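You operate a simulated robot arm through the tools that you are given. There is no shell and no other tool. Be economical: measure what you need, move in short steps, check, and stop when the job is done.

You run a simulated two-armed robot. Do the job below in one go: nothing can be reset, and whatever is moved stays where it is left.

JOB
Pick up the 0.8 mm brass block from the second stock shelf from the bottom with one hand, pass it to the other hand and put it on the third stock shelf from the bottom.

The check looks at the end state, three seconds after you hand in, the way a careful person would. Anything else that was tipped, shoved, dropped, spilled or broken makes it a failure.

ROBOT AND FRAMES
Two 7-joint arms with two-finger parallel grippers on one trunk, on a base that drives. Base frame: it is fixed to the floor where the robot stands at the start and does not move with it; the origin is under the middle of the robot, x ahead of it, y to its left, z up. Units: cm, degrees, N and s.
The left shoulder is at the start at [7, 13.4, 121.6], the right one opposite. With the tool pointing down near the work surface each hand reaches from about 10 to 54 cm from the robot's upright axis, wherever it stands, measured 20 degrees to its own side. Places, roughly: third stock shelf [50, -80, 100]. Payload 1.57 kg a hand.
The TCP of each hand is the grasp point between the finger pads, 3 cm short of the fingertips. In the tool frame z runs along the fingers and y along their closing line. The gripper opens to 8 cm. The fingers are 1.7 cm wide and 1.2 cm thick; the gripper's body (4 by 8.2 cm) begins 8 cm behind the TCP.
Orientation is told as [roll, pitch, yaw] about the base's x, y, z axes, in that order, counted from this pose: with the fingers straight down and closing along the base's y, the tool's x points along the base's -x, its y along +y and its z along -z.

CONTROLS
- The arms move only by the tool send_rows. It takes "left_steps", "right_steps" or both (then of equal length, played together; a hand with none holds still); each is text: rows parted by semicolons, each of 7 numbers parted by spaces: the turn, a rotation vector about the tool's x, y, z in degrees, then the shift along the tool's x, y, z in cm, then the gripper command, from -1 (fully open) to 1 (shut), values between in proportion. In form: wx wy wz x y z grip; .... A call has 1 to 20 rows; each row shifts and turns the commanded pose from where the row before left it, along the tool's axes as they then stand. A row lasts 0.2 s, in which the tool goes at most 5 cm and 8.6 degrees; a call with a longer step from one row to the next is refused whole, and so is a gripper value outside its range. A pose out of reach is approached as far as the arm can. The call stops where the force on the tool passes 40 N (or 10 N more than at its start, if that is more) or the arm is blocked; 0.2 s more then pass. The fingers move at their own pace (about 15.3 cm/s each) and stop on an object; they squeeze with about 31 N. The grip force told is the motor's: it shows also when the fingers shut on nothing. Time passes only in rows, and 0.2 s behind the last, so rows that do not move let the fingers close. The reply holds the time, the measured pose of the TCP, the force on the tool along the base axes, the opening and the grip force, in the units named above and with some noise, with the torque about the TCP (base axes, N m) and any sound that the robot's microphone picked up.
- Cameras (640 x 400 px; columns grow to the right, rows downward): "scene" is now at [14.31, -1.57, 146.44]; the picture's right is [-0.18, -0.98, 0.00], its down [-0.37, 0.07, -0.93] and it looks along [0.91, -0.17, -0.37] (base axes); focal length 214 px, centre (320, 200). "left" rides on the left gripper at [7.2, 0.7, -12.2] in its tool frame; the picture's right is [-0.09, 1.00, 0.00], its down [-0.84, -0.08, -0.54] and it looks along [-0.54, -0.05, 0.84] (tool axes); focal length 238 px, centre (320, 200). "right" rides on the right gripper at [7.2, -0.7, -12.2] in its tool frame; the picture's right is [0.09, 1.00, 0.00], its down [-0.84, 0.08, -0.54] and it looks along [-0.54, 0.05, 0.84] (tool axes); focal length 238 px, centre (320, 200). There is no depth. A picture from a camera that has moved, and an enlarged one, comes with that camera's place and axes in the base frame and with its lens.
- capture(camera): a new picture of that camera. It takes no simulated time.
- raise_lower(by): slides the trunk up (or, below 0, down) by that many cm; the arms and the scene camera ride with it, the base frame stays. It gives what a move gives, with no picture.
- drive_base(legs): drives the robot by 1 to 6 legs, each [ahead, left, turn to the left] in cm, cm and degrees, along the robot's own axes; the way and the turn of a leg run together, so that a leg with both is an arc; at most 150 cm and 180 degrees a leg. The arms and the cameras ride along, it lands a little off, and it stops where it bumps. It gives what a move gives.
- turn_head(pan, tilt): turns the head with the scene camera to pan (to the left, within 86 degrees either way) and tilt (down, from -29 to 69), counted from straight ahead of the robot. It gives what a move gives.
- enlarge(camera, box): a new picture of the part [left, top, right, bottom] of that camera's present view, enlarged. It takes no simulated time.
- sign_off(): hands the job in; it is judged then, once.

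Go step by step. Nothing tells you exact positions but the pictures and the camera data: compare them with the known pose of the tool, close in by small moves and look again before you grip or let go. The budget is 120 turns and 108 pictures, counting those below and the enlarged ones. Unless the task says otherwise, let go and move clear before handing in, and close with one line.

The tools are called after "Emit:" as a command line: name --argument value ..., lists and objects as JSON in quotes. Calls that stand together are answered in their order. send_rows: Moves the arms, as the interface text tells. Its arguments: {"type":"object","properties":{"left_steps":{"type":"string"},"right_steps":{"type":"string"}},"required":[]} The other tools are called the same way: raise_lower (by) slides the trunk up or down; drive_base (legs) drives the base; turn_head (pan, tilt) turns the head that bears the scene camera; capture (camera) takes a picture; enlarge (camera, box) takes an enlarged picture of a part of a camera's view; sign_off () hands the job in.

At the start:

```text
t: 0.0
left_position: [51.61, 15.53, 126.32]
left_ee_rot: [0.0, -0.1, 0.1]
left_wrist_force: [0.2, 0.1, 0.5]
left_torque: [-0.04, -0.01, 0.0]
left_finger_gap: 8.0
left_grip_force: 0.1
right_position: [23.89, -12.75, 136.67]
right_ee_rot: [0.0, 0.0, -0.1]
right_wrist_force: [0.1, -0.7, 0.2]
right_torque: [-0.04, -0.01, -0.01]
right_finger_gap: 8.0
right_grip_force: 0.0
trunk travel left (down, up): [-79.0, 15.0]
robot x, y, heading: [-0.05, -0.18, 0.0]
head pan, tilt: [-10.3, 22.0]
```

scene: 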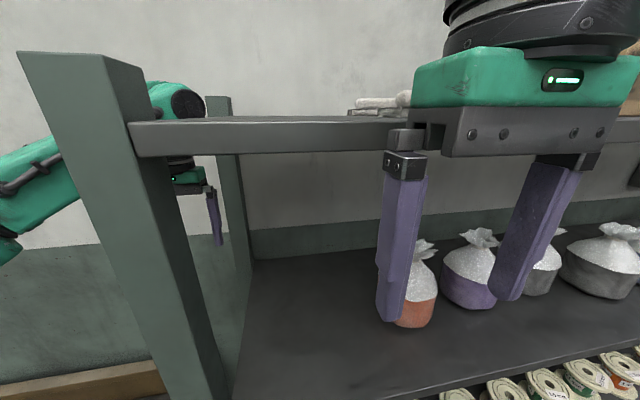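
right: 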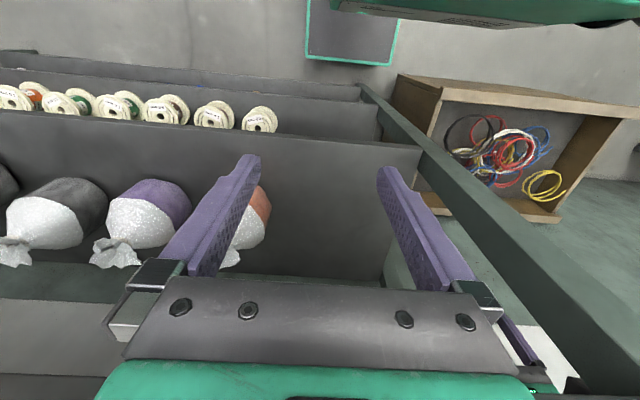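
left: 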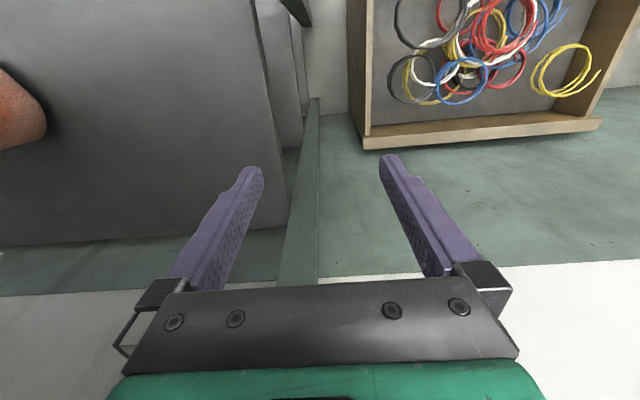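

I see a stock rack ahead and to the right, with the left arm near its left post. I'll pan the head to the right and look the whole rack over first.

Emit:
turn_head --pan -55 --tilt 30

Emit:
capture --camera "scene"

```text
t: 1.1
left_position: [51.68, 15.5, 126.26]
left_ee_rot: [0.0, 0.0, 0.1]
left_wrist_force: [0.1, 0.2, -0.4]
left_torque: [0.0, -0.01, -0.01]
left_finger_gap: 7.99
left_grip_force: 0.0
right_position: [23.85, -12.76, 136.78]
right_ee_rot: [0.2, 0.0, -0.1]
right_wrist_force: [-0.3, 0.4, -0.2]
right_torque: [0.06, -0.01, 0.0]
right_finger_gap: 7.96
right_grip_force: 0.0
trunk travel left (down, up): [-79.0, 15.0]
robot x, y, heading: [-0.07, 0.11, -0.1]
head pan, tilt: [-55.0, 30.0]
```

```text
104 pictures are left
camera scene: at [10.36, -7.32, 145.16], right [-0.82, -0.57, 0.0], down [-0.29, 0.41, -0.87], along [0.5, -0.71, -0.5], focal length 214 px, centre (320, 200)
```

scene: 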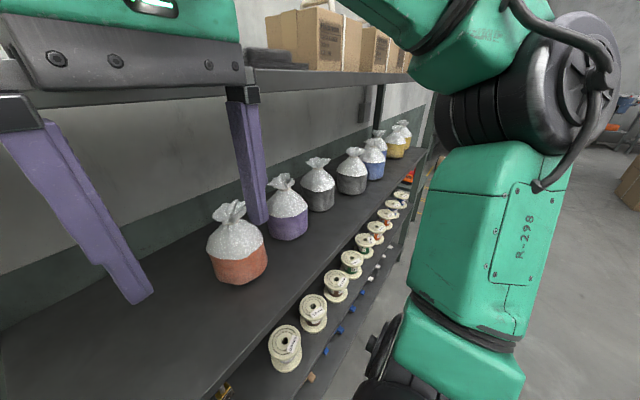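

The bags stand on the shelf at about z 100, the spools on the one below. The left hand sits very close to the rack's front left post, so I'll shift it left before backing away.

Emit:
send_rows --left_steps "0 0 0 0 3 0 -1;0 0 0 0 3 0 -1;0 0 0 0 3 0 -1;0 0 0 0 3 0 -1"

Emit:
turn_head --pan 20 --tilt 25

Emit:
capture --camera "scene"

```text
t: 2.1
left_position: [51.69, 27.75, 126.19]
left_ee_rot: [-0.1, 0.0, 0.0]
left_wrist_force: [-0.3, -0.6, 0.0]
left_torque: [-0.01, 0.02, 0.0]
left_finger_gap: 8.02
left_grip_force: 0.1
right_position: [23.82, -12.6, 136.79]
right_ee_rot: [0.1, -0.1, -0.1]
right_wrist_force: [-0.1, 0.5, -0.9]
right_torque: [-0.04, 0.02, 0.01]
right_finger_gap: 8.02
right_grip_force: 0.0
trunk travel left (down, up): [-79.0, 15.0]
robot x, y, heading: [-0.1, -0.03, -0.1]
head pan, tilt: [-55.0, 30.0]
```

```text
t: 3.6
left_position: [51.57, 27.54, 126.25]
left_ee_rot: [0.0, -0.1, 0.1]
left_wrist_force: [-0.4, -0.6, 1.0]
left_torque: [0.04, 0.01, 0.02]
left_finger_gap: 8.0
left_grip_force: 0.1
right_position: [23.86, -12.65, 136.77]
right_ee_rot: [0.1, -0.1, -0.2]
right_wrist_force: [0.6, -0.8, -0.4]
right_torque: [0.01, 0.01, 0.02]
right_finger_gap: 7.99
right_grip_force: 0.0
trunk travel left (down, up): [-79.0, 15.0]
robot x, y, heading: [0.07, 0.08, -0.1]
head pan, tilt: [20.0, 25.0]
```

```text
103 pictures are left
camera scene: at [13.83, 3.21, 145.95], right [0.34, -0.94, 0.0], down [-0.4, -0.14, -0.91], along [0.85, 0.31, -0.42], focal length 214 px, centre (320, 200)
```

scene: 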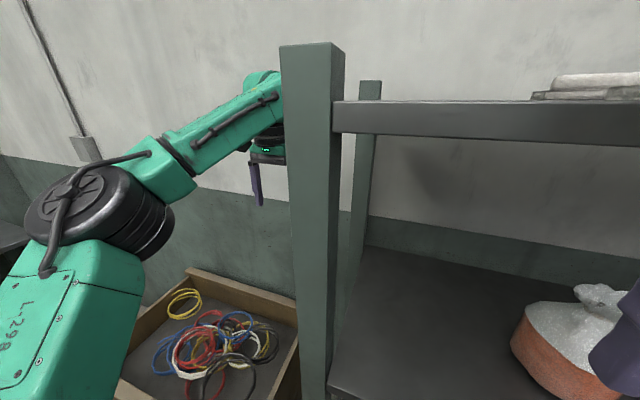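

The left arm is now clear of the post. Before backing up I'll look to both sides.

Emit:
turn_head --pan 86 --tilt 25

Emit:
capture --camera "scene"

Emit:
turn_head --pan -86 --tilt 30

Emit:
capture --camera "scene"

```text
t: 5.0
left_position: [51.67, 27.54, 126.32]
left_ee_rot: [0.0, 0.1, 0.1]
left_wrist_force: [0.6, -0.1, 0.8]
left_torque: [0.0, 0.03, -0.01]
left_finger_gap: 8.0
left_grip_force: 0.0
right_position: [23.81, -12.66, 136.78]
right_ee_rot: [0.1, 0.0, -0.1]
right_wrist_force: [0.3, 0.2, 0.0]
right_torque: [-0.03, -0.01, -0.01]
right_finger_gap: 7.98
right_grip_force: 0.0
trunk travel left (down, up): [-79.0, 15.0]
robot x, y, heading: [-0.22, -0.11, 0.3]
head pan, tilt: [85.9, 25.0]
```

```text
102 pictures are left
camera scene: at [5.83, 9.26, 145.95], right [1.0, -0.07, 0.0], down [-0.03, -0.42, -0.91], along [0.06, 0.9, -0.42], focal length 214 px, centre (320, 200)
```

scene: 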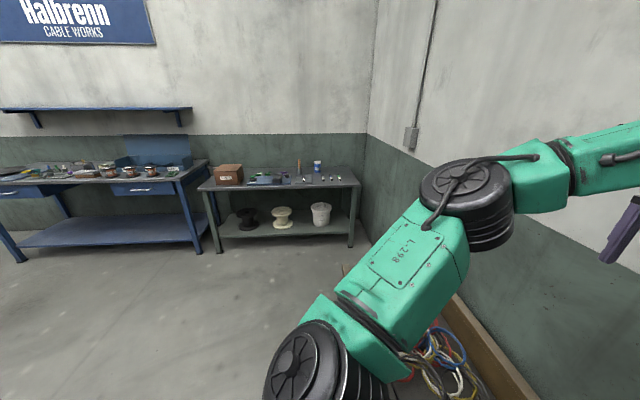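

```text
t: 7.6
left_position: [51.75, 27.5, 126.28]
left_ee_rot: [-0.1, 0.0, 0.0]
left_wrist_force: [-0.3, 0.4, -0.7]
left_torque: [0.01, -0.02, 0.02]
left_finger_gap: 7.99
left_grip_force: 0.1
right_position: [23.88, -12.74, 136.72]
right_ee_rot: [0.1, 0.0, 0.0]
right_wrist_force: [-0.1, -0.3, -0.7]
right_torque: [0.02, -0.03, 0.02]
right_finger_gap: 7.99
right_grip_force: 0.0
trunk travel left (down, up): [-79.0, 15.0]
robot x, y, heading: [0.17, 0.03, -0.1]
head pan, tilt: [-85.9, 30.0]
```

```text
101 pictures are left
camera scene: at [5.81, -8.95, 145.16], right [-1.0, -0.07, 0.0], down [-0.04, 0.5, -0.87], along [0.06, -0.86, -0.5], focal length 214 px, centre (320, 200)
```

scene: 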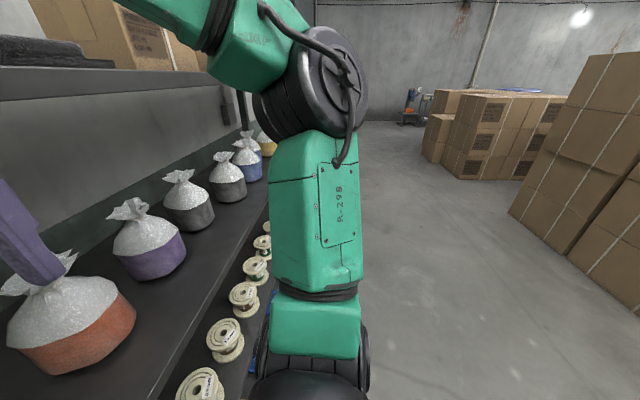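

The floor behind looks free. I back up 50 cm to get a full view of the rack.

Emit:
drive_base --legs '[[-50, 0, 0]]'

Emit:
turn_head --pan -35 --tilt 35

Emit:
capture --camera "scene"

```text
t: 10.5
left_position: [2.04, 27.2, 126.12]
left_ee_rot: [0.0, 0.0, -0.8]
left_wrist_force: [0.1, -0.6, -0.8]
left_torque: [-0.01, 0.04, -0.03]
left_finger_gap: 8.0
left_grip_force: 0.0
right_position: [-26.22, -12.58, 136.73]
right_ee_rot: [0.1, 0.0, -1.0]
right_wrist_force: [0.1, -0.3, -0.7]
right_torque: [0.03, -0.02, 0.03]
right_finger_gap: 8.01
right_grip_force: 0.1
trunk travel left (down, up): [-79.0, 15.0]
robot x, y, heading: [-50.12, -0.06, -0.7]
head pan, tilt: [-85.9, 30.0]
```

```text
t: 11.7
left_position: [1.96, 27.16, 126.19]
left_ee_rot: [0.0, 0.0, -0.7]
left_wrist_force: [-0.7, 0.6, -0.5]
left_torque: [0.03, 0.01, 0.02]
left_finger_gap: 8.0
left_grip_force: 0.0
right_position: [-26.47, -12.66, 136.82]
right_ee_rot: [0.1, 0.0, -1.0]
right_wrist_force: [0.6, 0.6, 0.2]
right_torque: [0.0, -0.01, 0.01]
right_finger_gap: 8.03
right_grip_force: 0.1
trunk travel left (down, up): [-79.0, 15.0]
robot x, y, heading: [-50.28, 0.19, -0.9]
head pan, tilt: [-35.0, 35.0]
```

```text
100 pictures are left
camera scene: at [-37.77, -4.81, 144.38], right [-0.59, -0.81, 0.0], down [-0.47, 0.34, -0.82], along [0.66, -0.48, -0.57], focal length 214 px, centre (320, 200)
```

scene: 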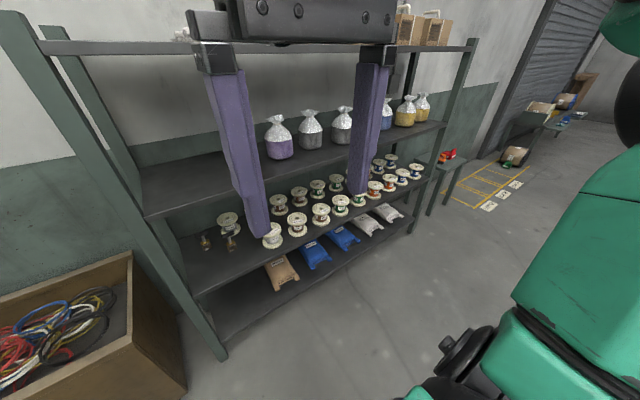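

The second shelf from the bottom carries the spools and two small brass things at its left. I enlarge that part.

Emit:
enlarge --camera "scene" --box '[160, 190, 320, 290]'

Emit:
enlarge --camera "scene" --box '[320, 130, 480, 230]'

```text
4.00 times, centred on (240, 240) of scene
camera zoom: at [-37.77, -4.81, 144.38], right [-0.59, -0.81, 0.0], down [-0.47, 0.34, -0.82], along [0.66, -0.48, -0.57], focal length 858 px, centre (640, 40)
```

zoom: 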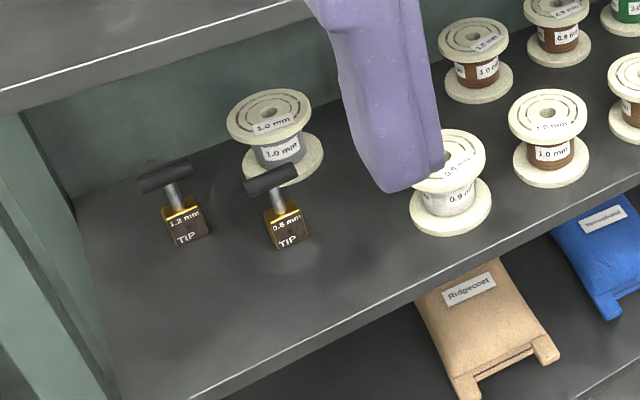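

```text
4.00 times, centred on (400, 180) of scene
camera zoom: at [-37.77, -4.81, 144.38], right [-0.59, -0.81, 0.0], down [-0.47, 0.34, -0.82], along [0.66, -0.48, -0.57], focal length 858 px, centre (0, 280)
```

zoom: 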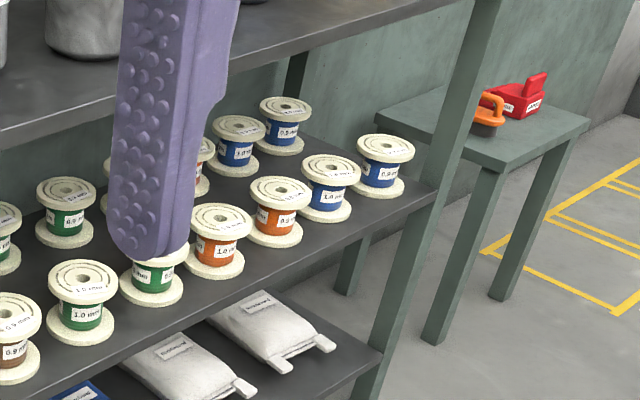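

The target is the block marked 0.8 mm: brass with a T handle, standing at about [48, -12] on the shelf at z ≈ 61. I plan to grip the block with the right hand tilted forward and later take it over by the stem with the left. First I tuck the left hand back and shape the right hand while I am clear of the rack.

Emit:
send_rows --left_steps "0 0 0 4 0 0 -1;0 0 0 4 0 0 -1;0 0 0 4 0 0 -1;0 0 0 4 0 0 -1;0 0 0 4 0 0 -1;0 0 0 4 0 0 -1;0 0 0 0 0 0 -1;0 0 0 0 0 0 -1;0 0 0 0 0 0 -1;0 0 0 0 0 0 -1;0 0 0 0 0 0 -1;0 0 0 0 0 0 -1;0 0 0 0 0 0 -1;0 0 0 0 0 0 -1" --right_steps "0 0 0 -4 0 0 -1;0 0 0 -4 0 2 -1;0 0 0 -4 0 2 -1;0 0 0 0 0 4 -1;0 0 0 0 0 4 -1;0 0 0 0 0 4 -1;0 0 0 0 0 4 -1;0 0 0 0 0 4 -1;0 -8.4 0 0 0 0 -1;0 -8.4 0 0 0 0 -1;0 -8.4 0 0 0 0 -1;0 -8.4 0 0 0 0 -1;0 -8.4 0 0 0 0 -1;0 -8 0 0 0 0 -1"

Emit:
turn_head --pan -10 --tilt 35

Emit:
capture --camera "scene"

```text
t: 14.7
left_position: [-20.16, 25.18, 124.99]
left_ee_rot: [-0.1, 0.1, -0.7]
left_wrist_force: [0.1, -0.2, -0.5]
left_torque: [-0.04, 0.0, -0.02]
left_finger_gap: 8.01
left_grip_force: 0.1
left hand out of reach, approached as far as the arm can: row 5, 6
right_position: [-12.85, -10.95, 114.41]
right_ee_rot: [0.0, -50.2, -0.8]
right_wrist_force: [-0.1, 0.6, -0.9]
right_torque: [-0.02, 0.01, -0.02]
right_finger_gap: 7.97
right_grip_force: 0.1
right hand out of reach, approached as far as the arm can: row 14
trunk travel left (down, up): [-79.0, 15.0]
robot x, y, heading: [-50.0, 0.24, -1.0]
head pan, tilt: [-35.0, 35.0]
```

```text
t: 15.6
left_position: [-20.26, 24.99, 125.02]
left_ee_rot: [0.1, 0.0, -0.7]
left_wrist_force: [0.9, -0.2, -0.1]
left_torque: [0.02, -0.01, 0.0]
left_finger_gap: 7.99
left_grip_force: 0.2
right_position: [-12.94, -11.23, 114.4]
right_ee_rot: [0.1, -50.0, -1.0]
right_wrist_force: [1.3, -0.3, 0.1]
right_torque: [0.0, 0.01, -0.02]
right_finger_gap: 8.0
right_grip_force: 0.0
trunk travel left (down, up): [-79.0, 15.0]
robot x, y, heading: [-50.2, 0.41, -0.7]
head pan, tilt: [-10.0, 35.0]
```

```text
97 pictures are left
camera scene: at [-36.32, -1.35, 144.38], right [-0.19, -0.98, 0.0], down [-0.56, 0.11, -0.82], along [0.8, -0.15, -0.57], focal length 214 px, centre (320, 200)
```

scene: 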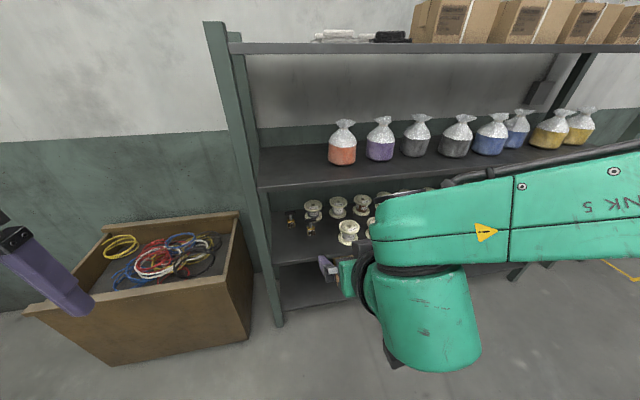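

The right hand is shaped and points forward and down. I lower the trunk and drive up so the hand stops just in front of shelf 2, then look.

Emit:
raise_lower --by -42

Emit:
drive_base --legs '[[38, 0, 0.7]]'

Emit:
capture --camera "right"

Emit:
capture --camera "scene"

```text
refused: -42 is not a number from -40 to 40
```

```text
t: 18.0
left_position: [18.1, 25.21, 125.06]
left_ee_rot: [0.0, -0.1, 0.2]
left_wrist_force: [0.1, 0.1, 0.7]
left_torque: [0.01, 0.0, -0.01]
left_finger_gap: 8.02
left_grip_force: 0.1
right_position: [25.94, -10.8, 114.54]
right_ee_rot: [0.1, -50.2, 0.0]
right_wrist_force: [-0.4, -0.6, -0.3]
right_torque: [-0.02, 0.02, -0.01]
right_finger_gap: 7.98
right_grip_force: 0.1
trunk travel left (down, up): [-79.0, 15.0]
robot x, y, heading: [-11.5, -0.02, -0.1]
head pan, tilt: [-10.0, 35.0]
```

```text
96 pictures are left
camera right: at [11.98, -11.52, 116.86], right [-0.06, 1.0, -0.07], down [0.12, 0.08, 0.99], along [0.99, 0.05, -0.12], focal length 238 px, centre (320, 200)
```

right: 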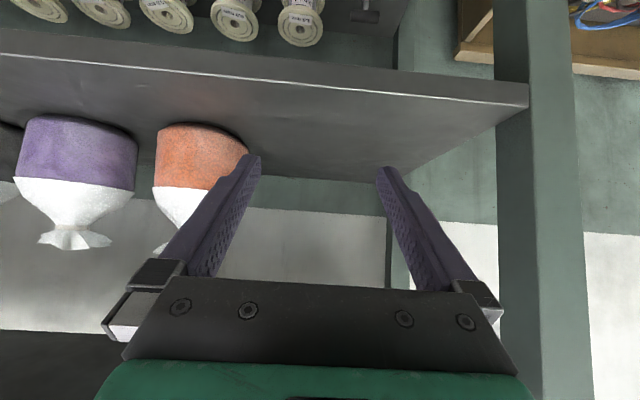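

```text
95 pictures are left
camera scene: at [2.42, -1.35, 144.4], right [-0.17, -0.98, 0.0], down [-0.56, 0.1, -0.82], along [0.81, -0.14, -0.57], focal length 214 px, centre (320, 200)
```

scene: 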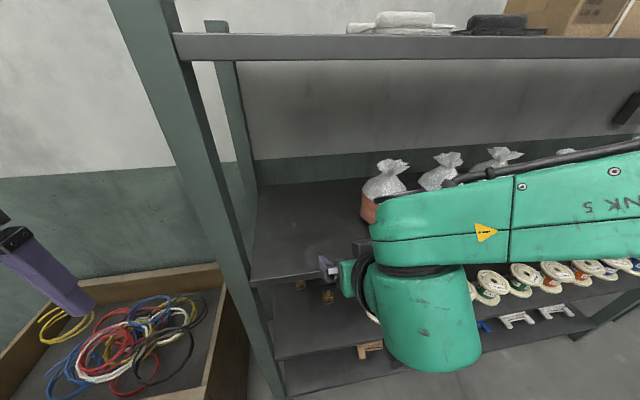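

The trunk step is limited to 40. The hand hangs about 5 to 9 cm in front of the shelf edges, so lowering here is clear; I lower 40 and then look.

Emit:
raise_lower --by -40

Emit:
capture --camera "right"

Emit:
capture --camera "scene"

```text
t: 21.9
left_position: [18.34, 25.17, 84.97]
left_ee_rot: [0.1, 0.0, 0.2]
left_wrist_force: [-0.3, 0.0, 0.5]
left_torque: [0.01, 0.0, 0.03]
left_finger_gap: 8.0
left_grip_force: 0.1
right_position: [25.94, -10.85, 74.48]
right_ee_rot: [0.2, -50.0, -0.1]
right_wrist_force: [0.5, -0.6, 0.6]
right_torque: [-0.02, 0.0, -0.01]
right_finger_gap: 8.01
right_grip_force: 0.0
trunk travel left (down, up): [-39.0, 55.0]
robot x, y, heading: [-11.14, 0.44, 0.2]
head pan, tilt: [-10.0, 35.0]
```

```text
94 pictures are left
camera right: at [12.11, -11.52, 76.83], right [-0.06, 1.0, -0.07], down [0.12, 0.08, 0.99], along [0.99, 0.05, -0.13], focal length 238 px, centre (320, 200)
```

right: 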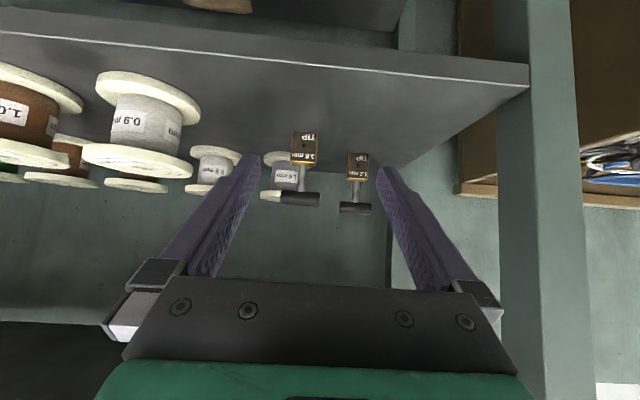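

```text
93 pictures are left
camera scene: at [2.59, -1.35, 104.38], right [-0.17, -0.98, 0.0], down [-0.56, 0.1, -0.82], along [0.81, -0.14, -0.57], focal length 214 px, centre (320, 200)
```

scene: 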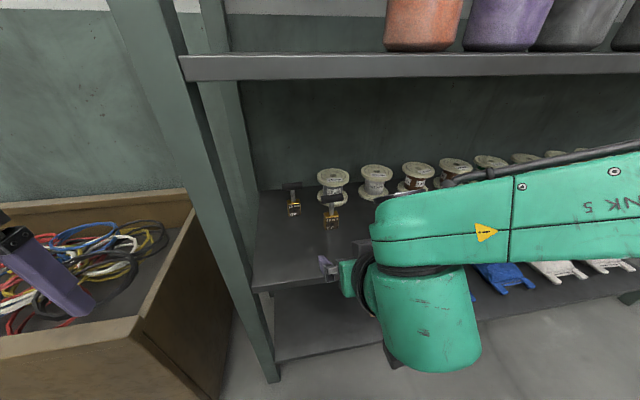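

The blocks are in view from both cameras; triangulation puts the 0.8 mm block's front foot at about [47.5, -12.8, 62]. I enlarge the right hand view to measure its size.

Emit:
enlarge --camera "right" --box '[256, 110, 384, 230]'

Emit:
enlarge --camera "scene" --box '[260, 160, 390, 240]'

```text
3.33 times, centred on (320, 170) of right
camera zoom: at [12.11, -11.52, 76.83], right [-0.06, 1.0, -0.07], down [0.12, 0.08, 0.99], along [0.99, 0.05, -0.13], focal length 794 px, centre (320, 300)
```

zoom: 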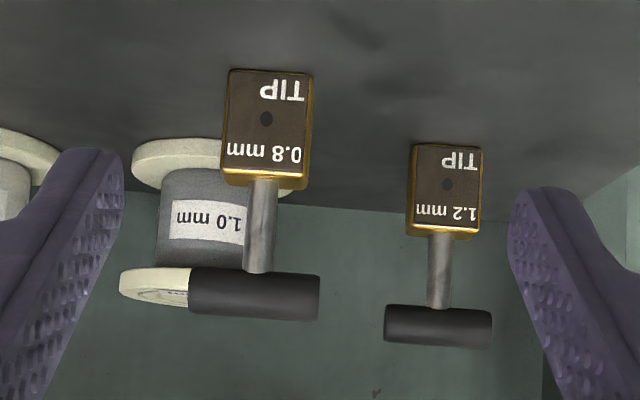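

```text
4.92 times, centred on (325, 200) of scene
camera zoom: at [2.59, -1.35, 104.38], right [-0.17, -0.98, 0.0], down [-0.56, 0.1, -0.82], along [0.81, -0.14, -0.57], focal length 1056 px, centre (295, 200)
```

zoom: 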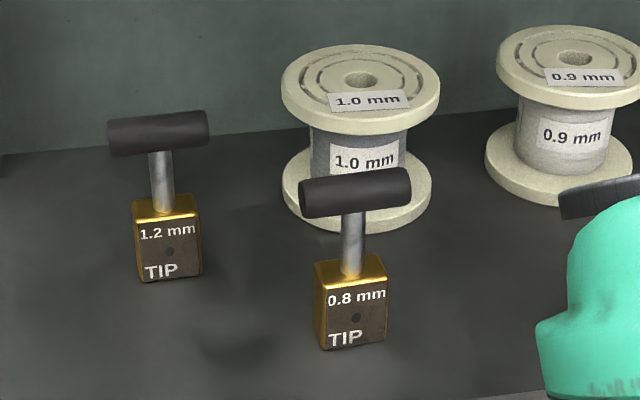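

Block is about 3.8 cm wide and 5 cm tall, with 4.4 cm of free stem and a 6 cm bar above, square to the rack. I move the right hand in front of it, still above the shelf.

Emit:
send_rows --right_steps "0 0 0 -1.59 -0.49 3.26 -1;0 0 0 -1.59 -0.49 3.26 -1;0 0 0 -1.59 -0.49 3.26 -1;0 0 0 -1.59 -0.49 3.26 -1"

Emit:
capture --camera "right"

Emit:
capture --camera "scene"

```text
t: 22.9
left_position: [18.28, 25.23, 84.9]
left_ee_rot: [0.0, 0.2, 0.1]
left_wrist_force: [-0.1, 0.6, -0.3]
left_torque: [-0.02, 0.0, 0.0]
left_finger_gap: 8.01
left_grip_force: 0.1
right_position: [40.13, -12.69, 71.29]
right_ee_rot: [0.0, -50.1, -0.1]
right_wrist_force: [-0.5, 0.3, -0.1]
right_torque: [-0.07, 0.01, 0.0]
right_finger_gap: 8.03
right_grip_force: 0.1
trunk travel left (down, up): [-39.0, 55.0]
robot x, y, heading: [-11.38, 0.65, -0.5]
head pan, tilt: [-10.0, 35.0]
```

```text
90 pictures are left
camera right: at [26.24, -13.4, 73.57], right [-0.06, 1.0, -0.07], down [0.12, 0.08, 0.99], along [0.99, 0.05, -0.13], focal length 238 px, centre (320, 200)
```

right: 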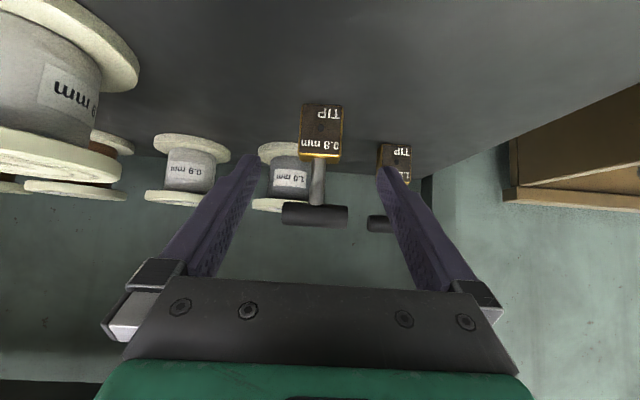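

```text
89 pictures are left
camera scene: at [2.68, -1.37, 104.36], right [-0.17, -0.98, 0.0], down [-0.57, 0.1, -0.82], along [0.81, -0.14, -0.57], focal length 214 px, centre (320, 200)
```

scene: 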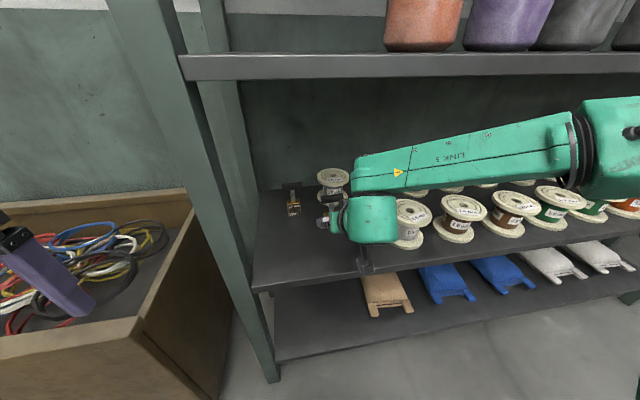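

The block lines up between the fingers (front foot at about [47, -13, 62]). The right elbow may be close to the third shelf's beam, so I check it before going deeper.

Emit:
turn_head --pan -50 --tilt 25

Emit:
capture --camera "scene"

```text
t: 23.9
left_position: [18.27, 25.2, 84.99]
left_ee_rot: [0.0, 0.0, 0.2]
left_wrist_force: [-0.2, 0.2, -0.5]
left_torque: [-0.04, 0.05, -0.02]
left_finger_gap: 7.99
left_grip_force: 0.0
right_position: [40.1, -12.77, 71.35]
right_ee_rot: [0.1, -50.0, -0.1]
right_wrist_force: [0.4, 0.1, 0.2]
right_torque: [-0.01, -0.02, 0.0]
right_finger_gap: 7.99
right_grip_force: 0.0
trunk travel left (down, up): [-39.0, 55.0]
robot x, y, heading: [-11.22, -0.09, -0.0]
head pan, tilt: [-50.0, 25.0]
```

```text
88 pictures are left
camera scene: at [-0.14, -6.87, 105.95], right [-0.76, -0.64, 0.0], down [-0.27, 0.32, -0.91], along [0.58, -0.69, -0.42], focal length 214 px, centre (320, 200)
```

scene: 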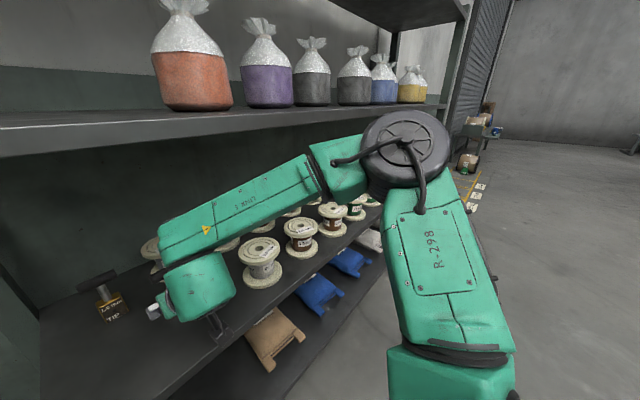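

The elbow is at roughly x 15 to 20, in front of the beam at x 33 or more, and the forearm passes clear above the spools. I go in most of the way and look again.

Emit:
send_rows --right_steps "0 0 0 -0.18 -0.03 1.78 -1;0 0 0 -0.18 -0.03 1.78 -1;0 0 0 -0.18 -0.03 1.78 -1;0 0 0 -0.18 -0.03 1.78 -1"

Emit:
capture --camera "right"

Emit:
capture --camera "scene"

```text
t: 24.9
left_position: [18.3, 25.33, 85.03]
left_ee_rot: [0.0, 0.0, 0.1]
left_wrist_force: [0.2, -0.1, 0.2]
left_torque: [-0.04, -0.01, -0.01]
left_finger_gap: 7.99
left_grip_force: 0.1
right_position: [46.22, -12.82, 67.07]
right_ee_rot: [0.1, -50.0, -0.1]
right_wrist_force: [0.0, -0.6, 0.0]
right_torque: [-0.03, 0.01, 0.0]
right_finger_gap: 8.01
right_grip_force: 0.1
trunk travel left (down, up): [-39.0, 55.0]
robot x, y, heading: [-11.35, -0.17, 0.1]
head pan, tilt: [-50.0, 25.0]
```

```text
87 pictures are left
camera right: at [32.2, -13.55, 69.32], right [-0.06, 1.0, -0.07], down [0.12, 0.08, 0.99], along [0.99, 0.05, -0.13], focal length 238 px, centre (320, 200)
```

right: 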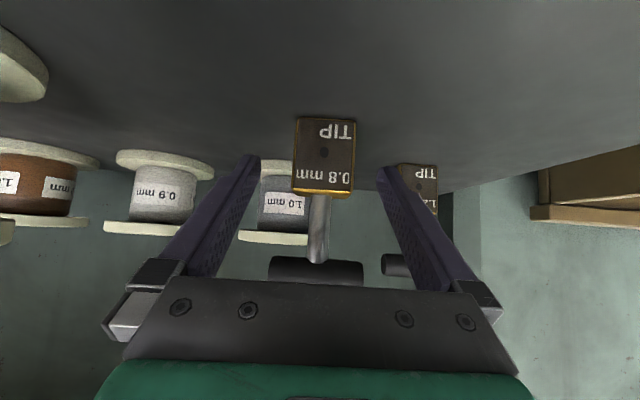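

```text
86 pictures are left
camera scene: at [-0.11, -6.89, 105.95], right [-0.77, -0.64, 0.0], down [-0.27, 0.32, -0.91], along [0.58, -0.69, -0.42], focal length 214 px, centre (320, 200)
```

scene: 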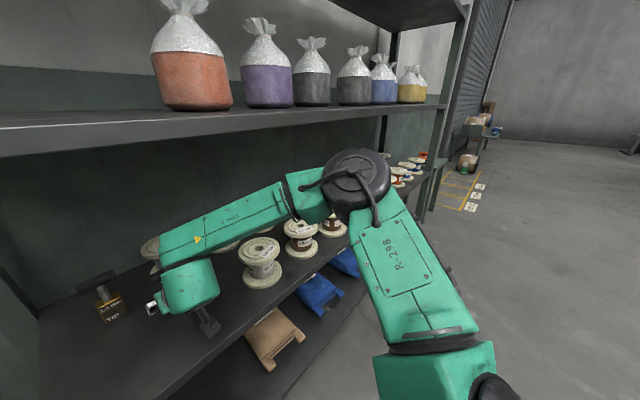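

The block is centred between the fingers with the foot at [47.1, -12.9, 61.9]. I go the last 3.3 cm and close.

Emit:
send_rows --right_steps "0 0 0 -0.18 -0.05 1.67 -1;0 0 0 -0.18 -0.05 1.66 -1;0 0 0 0 0 0 0.1;0 0 0 0 0 0 0.3;0 0 0 0 0 0 1;0 0 0 0 0 0 1;0 0 0 0 0 0 1"

Emit:
capture --camera "right"

```text
t: 26.5
left_position: [18.35, 25.26, 84.92]
left_ee_rot: [0.0, 0.0, 0.1]
left_wrist_force: [-0.1, -0.9, -0.7]
left_torque: [0.01, 0.0, 0.04]
left_finger_gap: 8.03
left_grip_force: 0.0
right_position: [48.76, -12.86, 64.99]
right_ee_rot: [0.1, -49.9, -0.1]
right_wrist_force: [-0.4, 0.3, 0.7]
right_torque: [-0.04, -0.05, 0.0]
right_finger_gap: 4.0
right_grip_force: 31.3
trunk travel left (down, up): [-39.0, 55.0]
robot x, y, heading: [-11.05, 0.15, 0.0]
head pan, tilt: [-50.0, 25.0]
```

```text
85 pictures are left
camera right: at [34.95, -13.67, 67.33], right [-0.06, 1.0, -0.07], down [0.12, 0.08, 0.99], along [0.99, 0.05, -0.13], focal length 238 px, centre (320, 200)
```

right: 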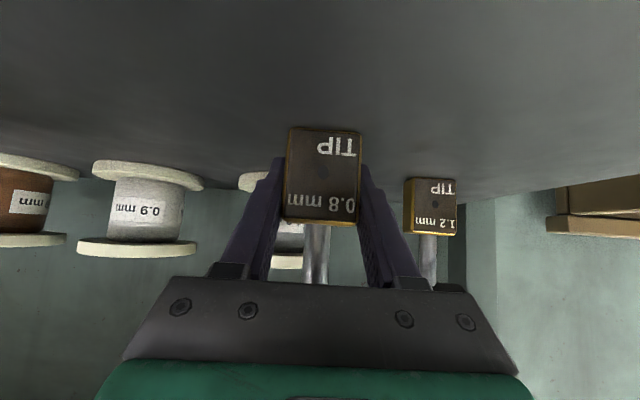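

Gripped at a 4.0 cm opening. I lift straight up by 3 cm and check.

Emit:
send_rows --right_steps "0 0 0 -0.77 0 -0.64 1;0 0 0 -0.77 0 -0.64 1;0 0 0 -0.77 0 -0.64 1;0 0 0 0 0 0 1"

Emit:
capture --camera "right"

```text
t: 27.5
left_position: [18.3, 25.22, 84.91]
left_ee_rot: [-0.1, 0.0, 0.1]
left_wrist_force: [0.4, 0.1, 0.2]
left_torque: [0.05, 0.03, 0.05]
left_finger_gap: 8.01
left_grip_force: 0.1
right_position: [48.87, -12.99, 67.89]
right_ee_rot: [0.1, -50.0, -0.1]
right_wrist_force: [0.2, 1.0, -4.4]
right_torque: [0.03, -0.04, 0.0]
right_finger_gap: 4.01
right_grip_force: 30.7
trunk travel left (down, up): [-39.0, 55.0]
robot x, y, heading: [-11.34, 0.21, 0.0]
head pan, tilt: [-50.0, 25.0]
```

```text
84 pictures are left
camera right: at [34.93, -13.65, 70.33], right [-0.06, 1.0, -0.07], down [0.12, 0.08, 0.99], along [0.99, 0.05, -0.13], focal length 238 px, centre (320, 200)
```

right: 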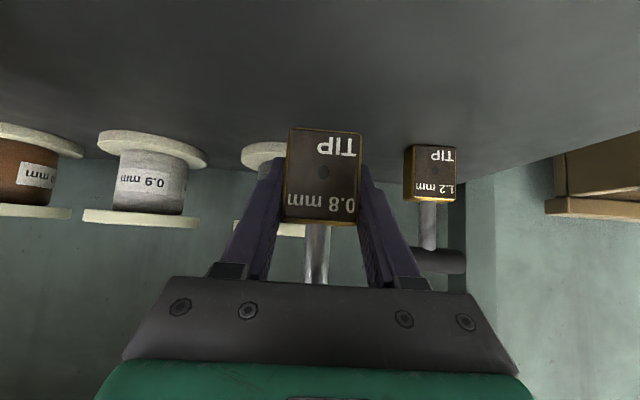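

The block is up and steady, about 0.45 kg. I back straight out of the rack with the base.

Emit:
drive_base --legs '[[-45, 0, 0]]'

Emit:
turn_head --pan 0 --tilt 40

Emit:
capture --camera "scene"

```text
t: 30.3
left_position: [-27.14, 25.25, 85.0]
left_ee_rot: [0.0, -0.1, 0.6]
left_wrist_force: [0.0, -0.2, -0.1]
left_torque: [0.01, -0.02, -0.02]
left_finger_gap: 8.01
left_grip_force: 0.1
right_position: [3.55, -12.71, 68.05]
right_ee_rot: [0.0, -50.0, 0.3]
right_wrist_force: [-0.8, 0.5, -4.5]
right_torque: [-0.01, -0.02, 0.01]
right_finger_gap: 3.96
right_grip_force: 31.2
trunk travel left (down, up): [-39.0, 55.0]
robot x, y, heading: [-56.46, 0.01, 0.5]
head pan, tilt: [-50.0, 25.0]
```

```text
t: 31.4
left_position: [-27.11, 25.33, 84.88]
left_ee_rot: [-0.1, 0.1, 0.5]
left_wrist_force: [0.2, 0.1, 0.0]
left_torque: [-0.03, 0.02, 0.0]
left_finger_gap: 8.02
left_grip_force: 0.1
right_position: [3.73, -12.84, 68.02]
right_ee_rot: [0.1, -50.0, 0.2]
right_wrist_force: [-0.1, -0.6, -5.2]
right_torque: [-0.01, -0.05, 0.04]
right_finger_gap: 3.98
right_grip_force: 30.9
trunk travel left (down, up): [-39.0, 55.0]
robot x, y, heading: [-56.47, -0.23, 0.6]
head pan, tilt: [0.0, 40.0]
```

```text
83 pictures are left
camera scene: at [-42.77, 0.05, 103.61], right [0.01, -1.0, 0.0], down [-0.64, 0.0, -0.77], along [0.77, 0.01, -0.64], focal length 214 px, centre (320, 200)
```

scene: 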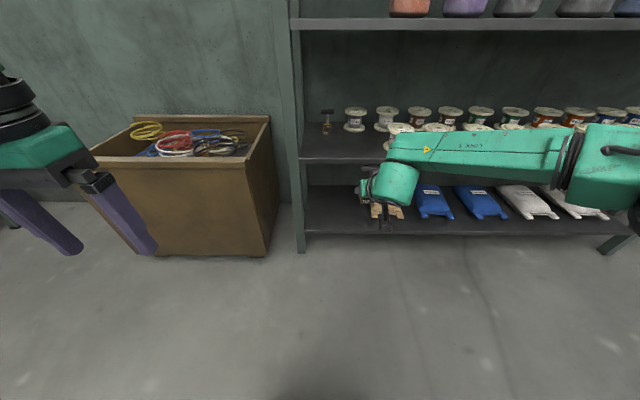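

Clear of the rack with the block in the right hand. I pull the hand in and swing it to point left, for the left hand to come from the other side.

Emit:
send_rows --right_steps "0 0 0 2.57 0 -3.06 1;0 0 0 2.57 0 -3.06 1;0 0 0 2.57 0 -3.06 1;0 0 0 2.57 0 -3.06 1;-6.13 0 -5.14 0 0 0 1;-6.13 0 -5.14 0 0 0 1;-6.13 0 -5.14 0 0 0 1;-6.13 0 -5.14 0 0 0 1;-6.13 0 -5.14 0 0 0 1;-6.13 0 -5.14 0 0 0 1;-6.13 0 -5.14 0 0 0 1;-6.13 0 -5.14 0 0 0 1;-6.13 0 -5.14 0 0 0 1;-6.13 0 -5.14 0 0 0 1;-6.13 0 -5.14 0 0 0 1"

Emit:
capture --camera "scene"

```text
t: 34.6
left_position: [-27.14, 25.11, 84.92]
left_ee_rot: [-0.1, 0.2, 0.6]
left_wrist_force: [-0.6, 0.0, 0.1]
left_torque: [-0.02, 0.03, 0.04]
left_finger_gap: 7.98
left_grip_force: 0.0
right_position: [-12.86, -12.88, 67.6]
right_ee_rot: [-0.4, -50.3, 83.0]
right_wrist_force: [-0.2, 0.3, -4.4]
right_torque: [0.03, 0.03, -0.05]
right_finger_gap: 3.97
right_grip_force: 31.3
right hand out of reach, approached as far as the arm can: row 9
trunk travel left (down, up): [-39.0, 55.0]
robot x, y, heading: [-56.62, -0.06, 0.5]
head pan, tilt: [0.0, 40.0]
```

```text
82 pictures are left
camera scene: at [-42.75, 0.05, 103.61], right [0.01, -1.0, 0.0], down [-0.64, -0.01, -0.77], along [0.77, 0.01, -0.64], focal length 214 px, centre (320, 200)
```

scene: 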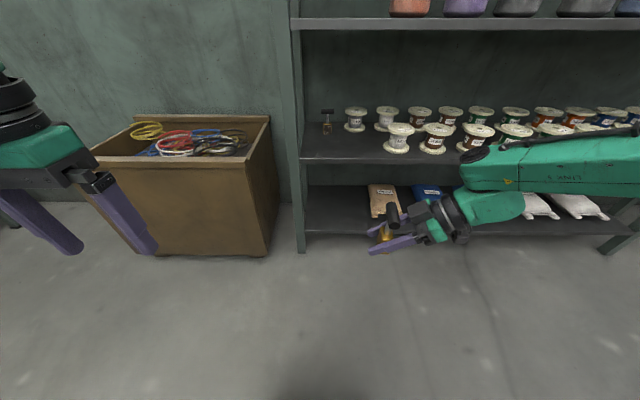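

The right hand now points left. I bring the block nearer the middle and a bit higher, and turn the left hand's yaw ready to point right.

Emit:
send_rows --right_steps "0 0 0 -3.4 0.4 1.47 1;0 0 0 -3.4 0.4 1.47 1;0 0 0 -3.4 0.4 1.47 1;0 0 0 0 0 0 1;0 0 0 0 0 0 1;0 0 0 0 0 0 1;0 0 0 0 0 0 1;0 0 0 0 0 0 1;0 0 0 0 0 0 1;0 0 0 0 0 0 1;0 0 0 0 0 0 1;0 0 0 0 0 0 1;0 0 0 0 0 0 1;0 0 0 0 0 0 1;0 0 0 0 0 0 1" --left_steps "0 0 0 -3.5 0 0 -1;0 0 0 -3.5 0 0 -1;0 0 0 -3.5 0 0 -1;0 0 0 -3.5 0 0 -1;0 0 8.2 0 0 0 -1;0 0 8.2 0 0 0 -1;0 0 8.2 0 0 0 -1;0 0 8.2 0 0 0 -1;0 0 8.2 0 0 0 -1;0 0 8.2 0 0 0 -1;0 0 8.2 0 0 0 -1;0 0 8.2 0 0 0 -1;0 0 8.2 0 0 0 -1;0 0 8.2 0 0 0 -1;0 0 8.2 0 0 0 -1"

Emit:
capture --camera "scene"

```text
t: 37.8
left_position: [-13.17, 25.28, 84.89]
left_ee_rot: [-0.1, 0.1, -89.9]
left_wrist_force: [-0.5, -0.1, -0.3]
left_torque: [-0.02, 0.01, 0.0]
left_finger_gap: 8.02
left_grip_force: 0.0
right_position: [-14.62, -4.77, 72.28]
right_ee_rot: [-0.6, -51.3, 82.9]
right_wrist_force: [-0.1, -0.7, -3.7]
right_torque: [0.02, -0.05, -0.02]
right_finger_gap: 3.98
right_grip_force: 31.1
right hand out of reach, approached as far as the arm can: row 2, 3
trunk travel left (down, up): [-39.0, 55.0]
robot x, y, heading: [-56.47, 0.31, 0.5]
head pan, tilt: [0.0, 40.0]
```

```text
81 pictures are left
camera scene: at [-42.79, 0.06, 103.61], right [0.01, -1.0, 0.0], down [-0.64, -0.01, -0.77], along [0.77, 0.01, -0.64], focal length 214 px, centre (320, 200)
```

scene: 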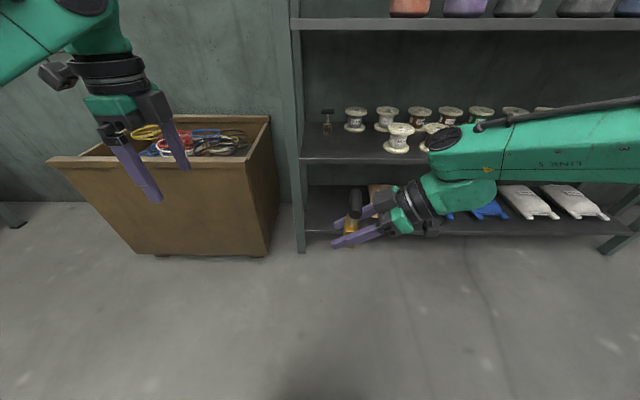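

Now I pitch the left hand so it points right, about 15 degrees below level, still 30 cm from the block.

Emit:
send_rows --left_steps "0 -8.3 0 0 0 0 -1;0 -8.3 0 0 0 0 -1;0 -8.3 0 0 0 0 -1;0 -8.3 0 0 0 0 -1;0 -8.3 0 0 0 0 -1;0 -8.3 0 0 0 0 -1;0 -8.3 0 0 0 0 -1;0 -8.3 0 0 0 0 -1;0 -8.3 0 0 0 0 -1"

Emit:
capture --camera "scene"

Emit:
capture --camera "left"

```text
t: 39.8
left_position: [-13.09, 25.36, 84.94]
left_ee_rot: [-0.2, -74.9, -89.6]
left_wrist_force: [-0.3, 0.3, 0.1]
left_torque: [0.03, 0.01, -0.02]
left_finger_gap: 8.01
left_grip_force: 0.0
right_position: [-14.67, -4.9, 72.15]
right_ee_rot: [-0.5, -51.1, 82.8]
right_wrist_force: [0.2, 0.7, -4.8]
right_torque: [0.06, -0.03, -0.01]
right_finger_gap: 4.0
right_grip_force: 30.8
trunk travel left (down, up): [-39.0, 55.0]
robot x, y, heading: [-56.65, -0.28, 0.6]
head pan, tilt: [0.0, 40.0]
```

```text
80 pictures are left
camera scene: at [-42.77, 0.11, 103.61], right [0.01, -1.0, 0.0], down [-0.64, -0.01, -0.77], along [0.77, 0.01, -0.64], focal length 214 px, centre (320, 200)
```

scene: 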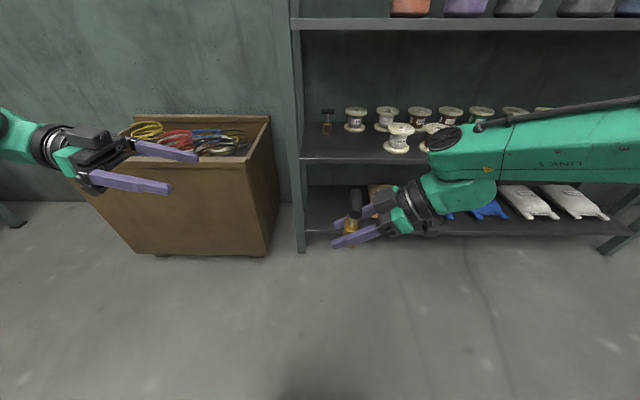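

```text
79 pictures are left
camera left: at [-12.41, 39.09, 81.2], right [1.0, -0.02, 0.09], down [-0.08, 0.3, 0.95], along [-0.04, -0.95, 0.3], focal length 238 px, centre (320, 200)
```

left: 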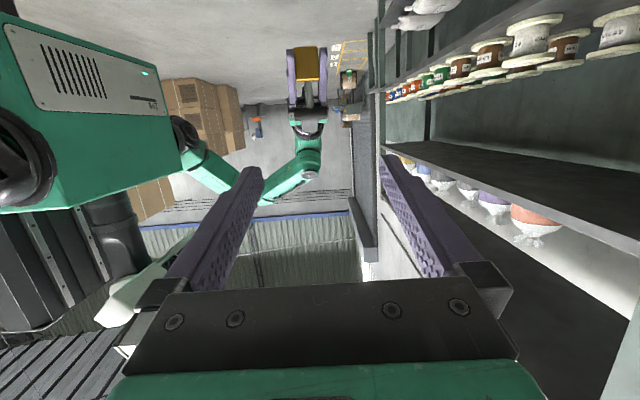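

The stem should be at about [-14.6, -4.5], free between z 74.1 and 78.5. I'll flatten the left hand to about 10 degrees and bring it to a point 14 cm off the stem at the right height.

Emit:
send_rows --left_steps "0 -5 0 0 0 0 -1;0 0 0 1.03 -0.3 3.3 -1;0 0 0 1.03 -0.3 3.3 -1;0 0 0 1.03 -0.3 3.3 -1;0 0 0 1.03 -0.3 3.3 -1;0 0 0 1.03 -0.3 3.3 -1"

Emit:
capture --camera "scene"

Emit:
capture --camera "left"

```text
t: 41.2
left_position: [-14.35, 10.23, 76.85]
left_ee_rot: [-0.3, -79.8, -89.3]
left_wrist_force: [0.6, 0.3, 0.0]
left_torque: [0.0, 0.02, 0.0]
left_finger_gap: 8.0
left_grip_force: 0.0
right_position: [-14.56, -4.88, 72.12]
right_ee_rot: [-0.6, -51.3, 82.9]
right_wrist_force: [-0.3, 0.4, -5.1]
right_torque: [0.03, 0.0, 0.0]
right_finger_gap: 3.98
right_grip_force: 30.6
trunk travel left (down, up): [-39.0, 55.0]
robot x, y, heading: [-56.74, -0.21, 0.6]
head pan, tilt: [0.0, 40.0]
```

```text
78 pictures are left
camera scene: at [-42.78, 0.03, 103.61], right [0.01, -1.0, 0.0], down [-0.64, 0.0, -0.77], along [0.77, 0.01, -0.64], focal length 214 px, centre (320, 200)
```

scene: 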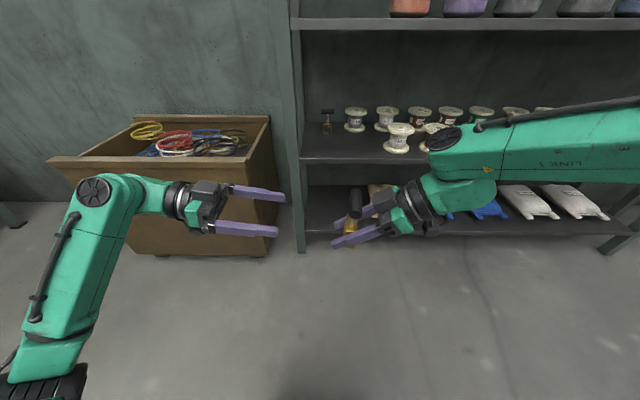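

```text
77 pictures are left
camera left: at [-13.68, 23.49, 71.96], right [1.0, -0.01, 0.09], down [-0.08, 0.38, 0.92], along [-0.04, -0.92, 0.38], focal length 238 px, centre (320, 200)
```

left: 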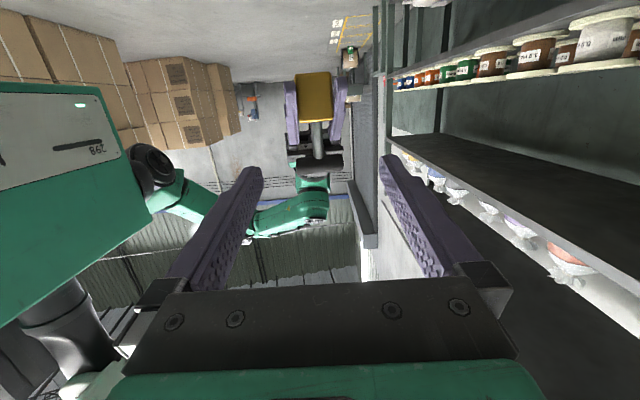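

The stem appears exactly where predicted in the left camera. I enlarge it to check the free stretch between block and bar.

Emit:
enlarge --camera "left" --box '[272, 60, 368, 190]'

Emit:
enlarge --camera "scene" --box '[220, 160, 440, 270]'

```text
3.08 times, centred on (320, 125) of left
camera zoom: at [-13.68, 23.49, 71.96], right [1.0, -0.01, 0.09], down [-0.08, 0.38, 0.92], along [-0.04, -0.92, 0.38], focal length 733 px, centre (320, 431)
```

zoom: 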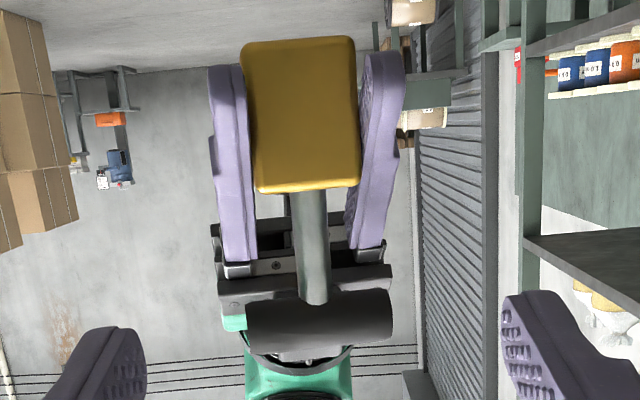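

```text
2.91 times, centred on (330, 215) of scene
camera zoom: at [-42.78, 0.03, 103.61], right [0.01, -1.0, 0.0], down [-0.64, 0.0, -0.77], along [0.77, 0.01, -0.64], focal length 624 px, centre (291, 156)
```

zoom: 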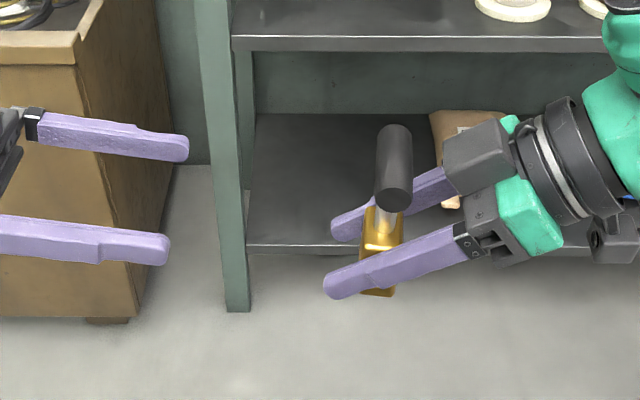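

Free stem is from about z 73.9 to 77.8, at x ≈ -14.5. I approach two thirds of the way and check.

Emit:
send_rows --left_steps "0 0 0 -0.285 -0.03 2.18 -1;0 0 0 -0.285 -0.03 2.18 -1;0 0 0 -0.285 -0.03 2.18 -1;0 0 0 -0.285 -0.03 2.18 -1"

Emit:
capture --camera "left"

Emit:
enlarge --camera "scene" --box '[220, 160, 440, 270]'

```text
t: 42.2
left_position: [-14.71, 1.44, 76.57]
left_ee_rot: [-0.3, -79.7, -89.5]
left_wrist_force: [0.2, 0.0, 0.2]
left_torque: [-0.01, -0.02, 0.01]
left_finger_gap: 7.99
left_grip_force: 0.1
right_position: [-14.65, -4.91, 72.17]
right_ee_rot: [-0.5, -51.4, 83.0]
right_wrist_force: [0.7, -0.3, -5.1]
right_torque: [0.04, 0.01, -0.02]
right_finger_gap: 4.0
right_grip_force: 31.5
trunk travel left (down, up): [-39.0, 55.0]
robot x, y, heading: [-56.77, 0.29, 0.5]
head pan, tilt: [0.0, 40.0]
```

```text
74 pictures are left
camera left: at [-13.98, 14.7, 71.64], right [1.0, -0.01, 0.09], down [-0.08, 0.38, 0.92], along [-0.04, -0.92, 0.38], focal length 238 px, centre (320, 200)
```

left: 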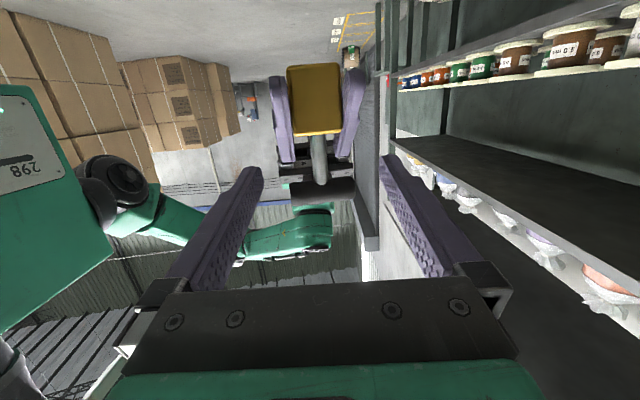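

```text
2.91 times, centred on (330, 215) of scene
camera zoom: at [-42.79, 0.03, 103.61], right [0.01, -1.0, 0.0], down [-0.64, 0.0, -0.77], along [0.77, 0.01, -0.64], focal length 624 px, centre (291, 156)
```

zoom: 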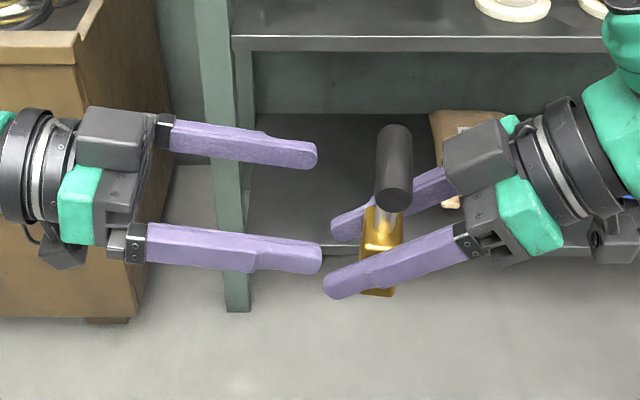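

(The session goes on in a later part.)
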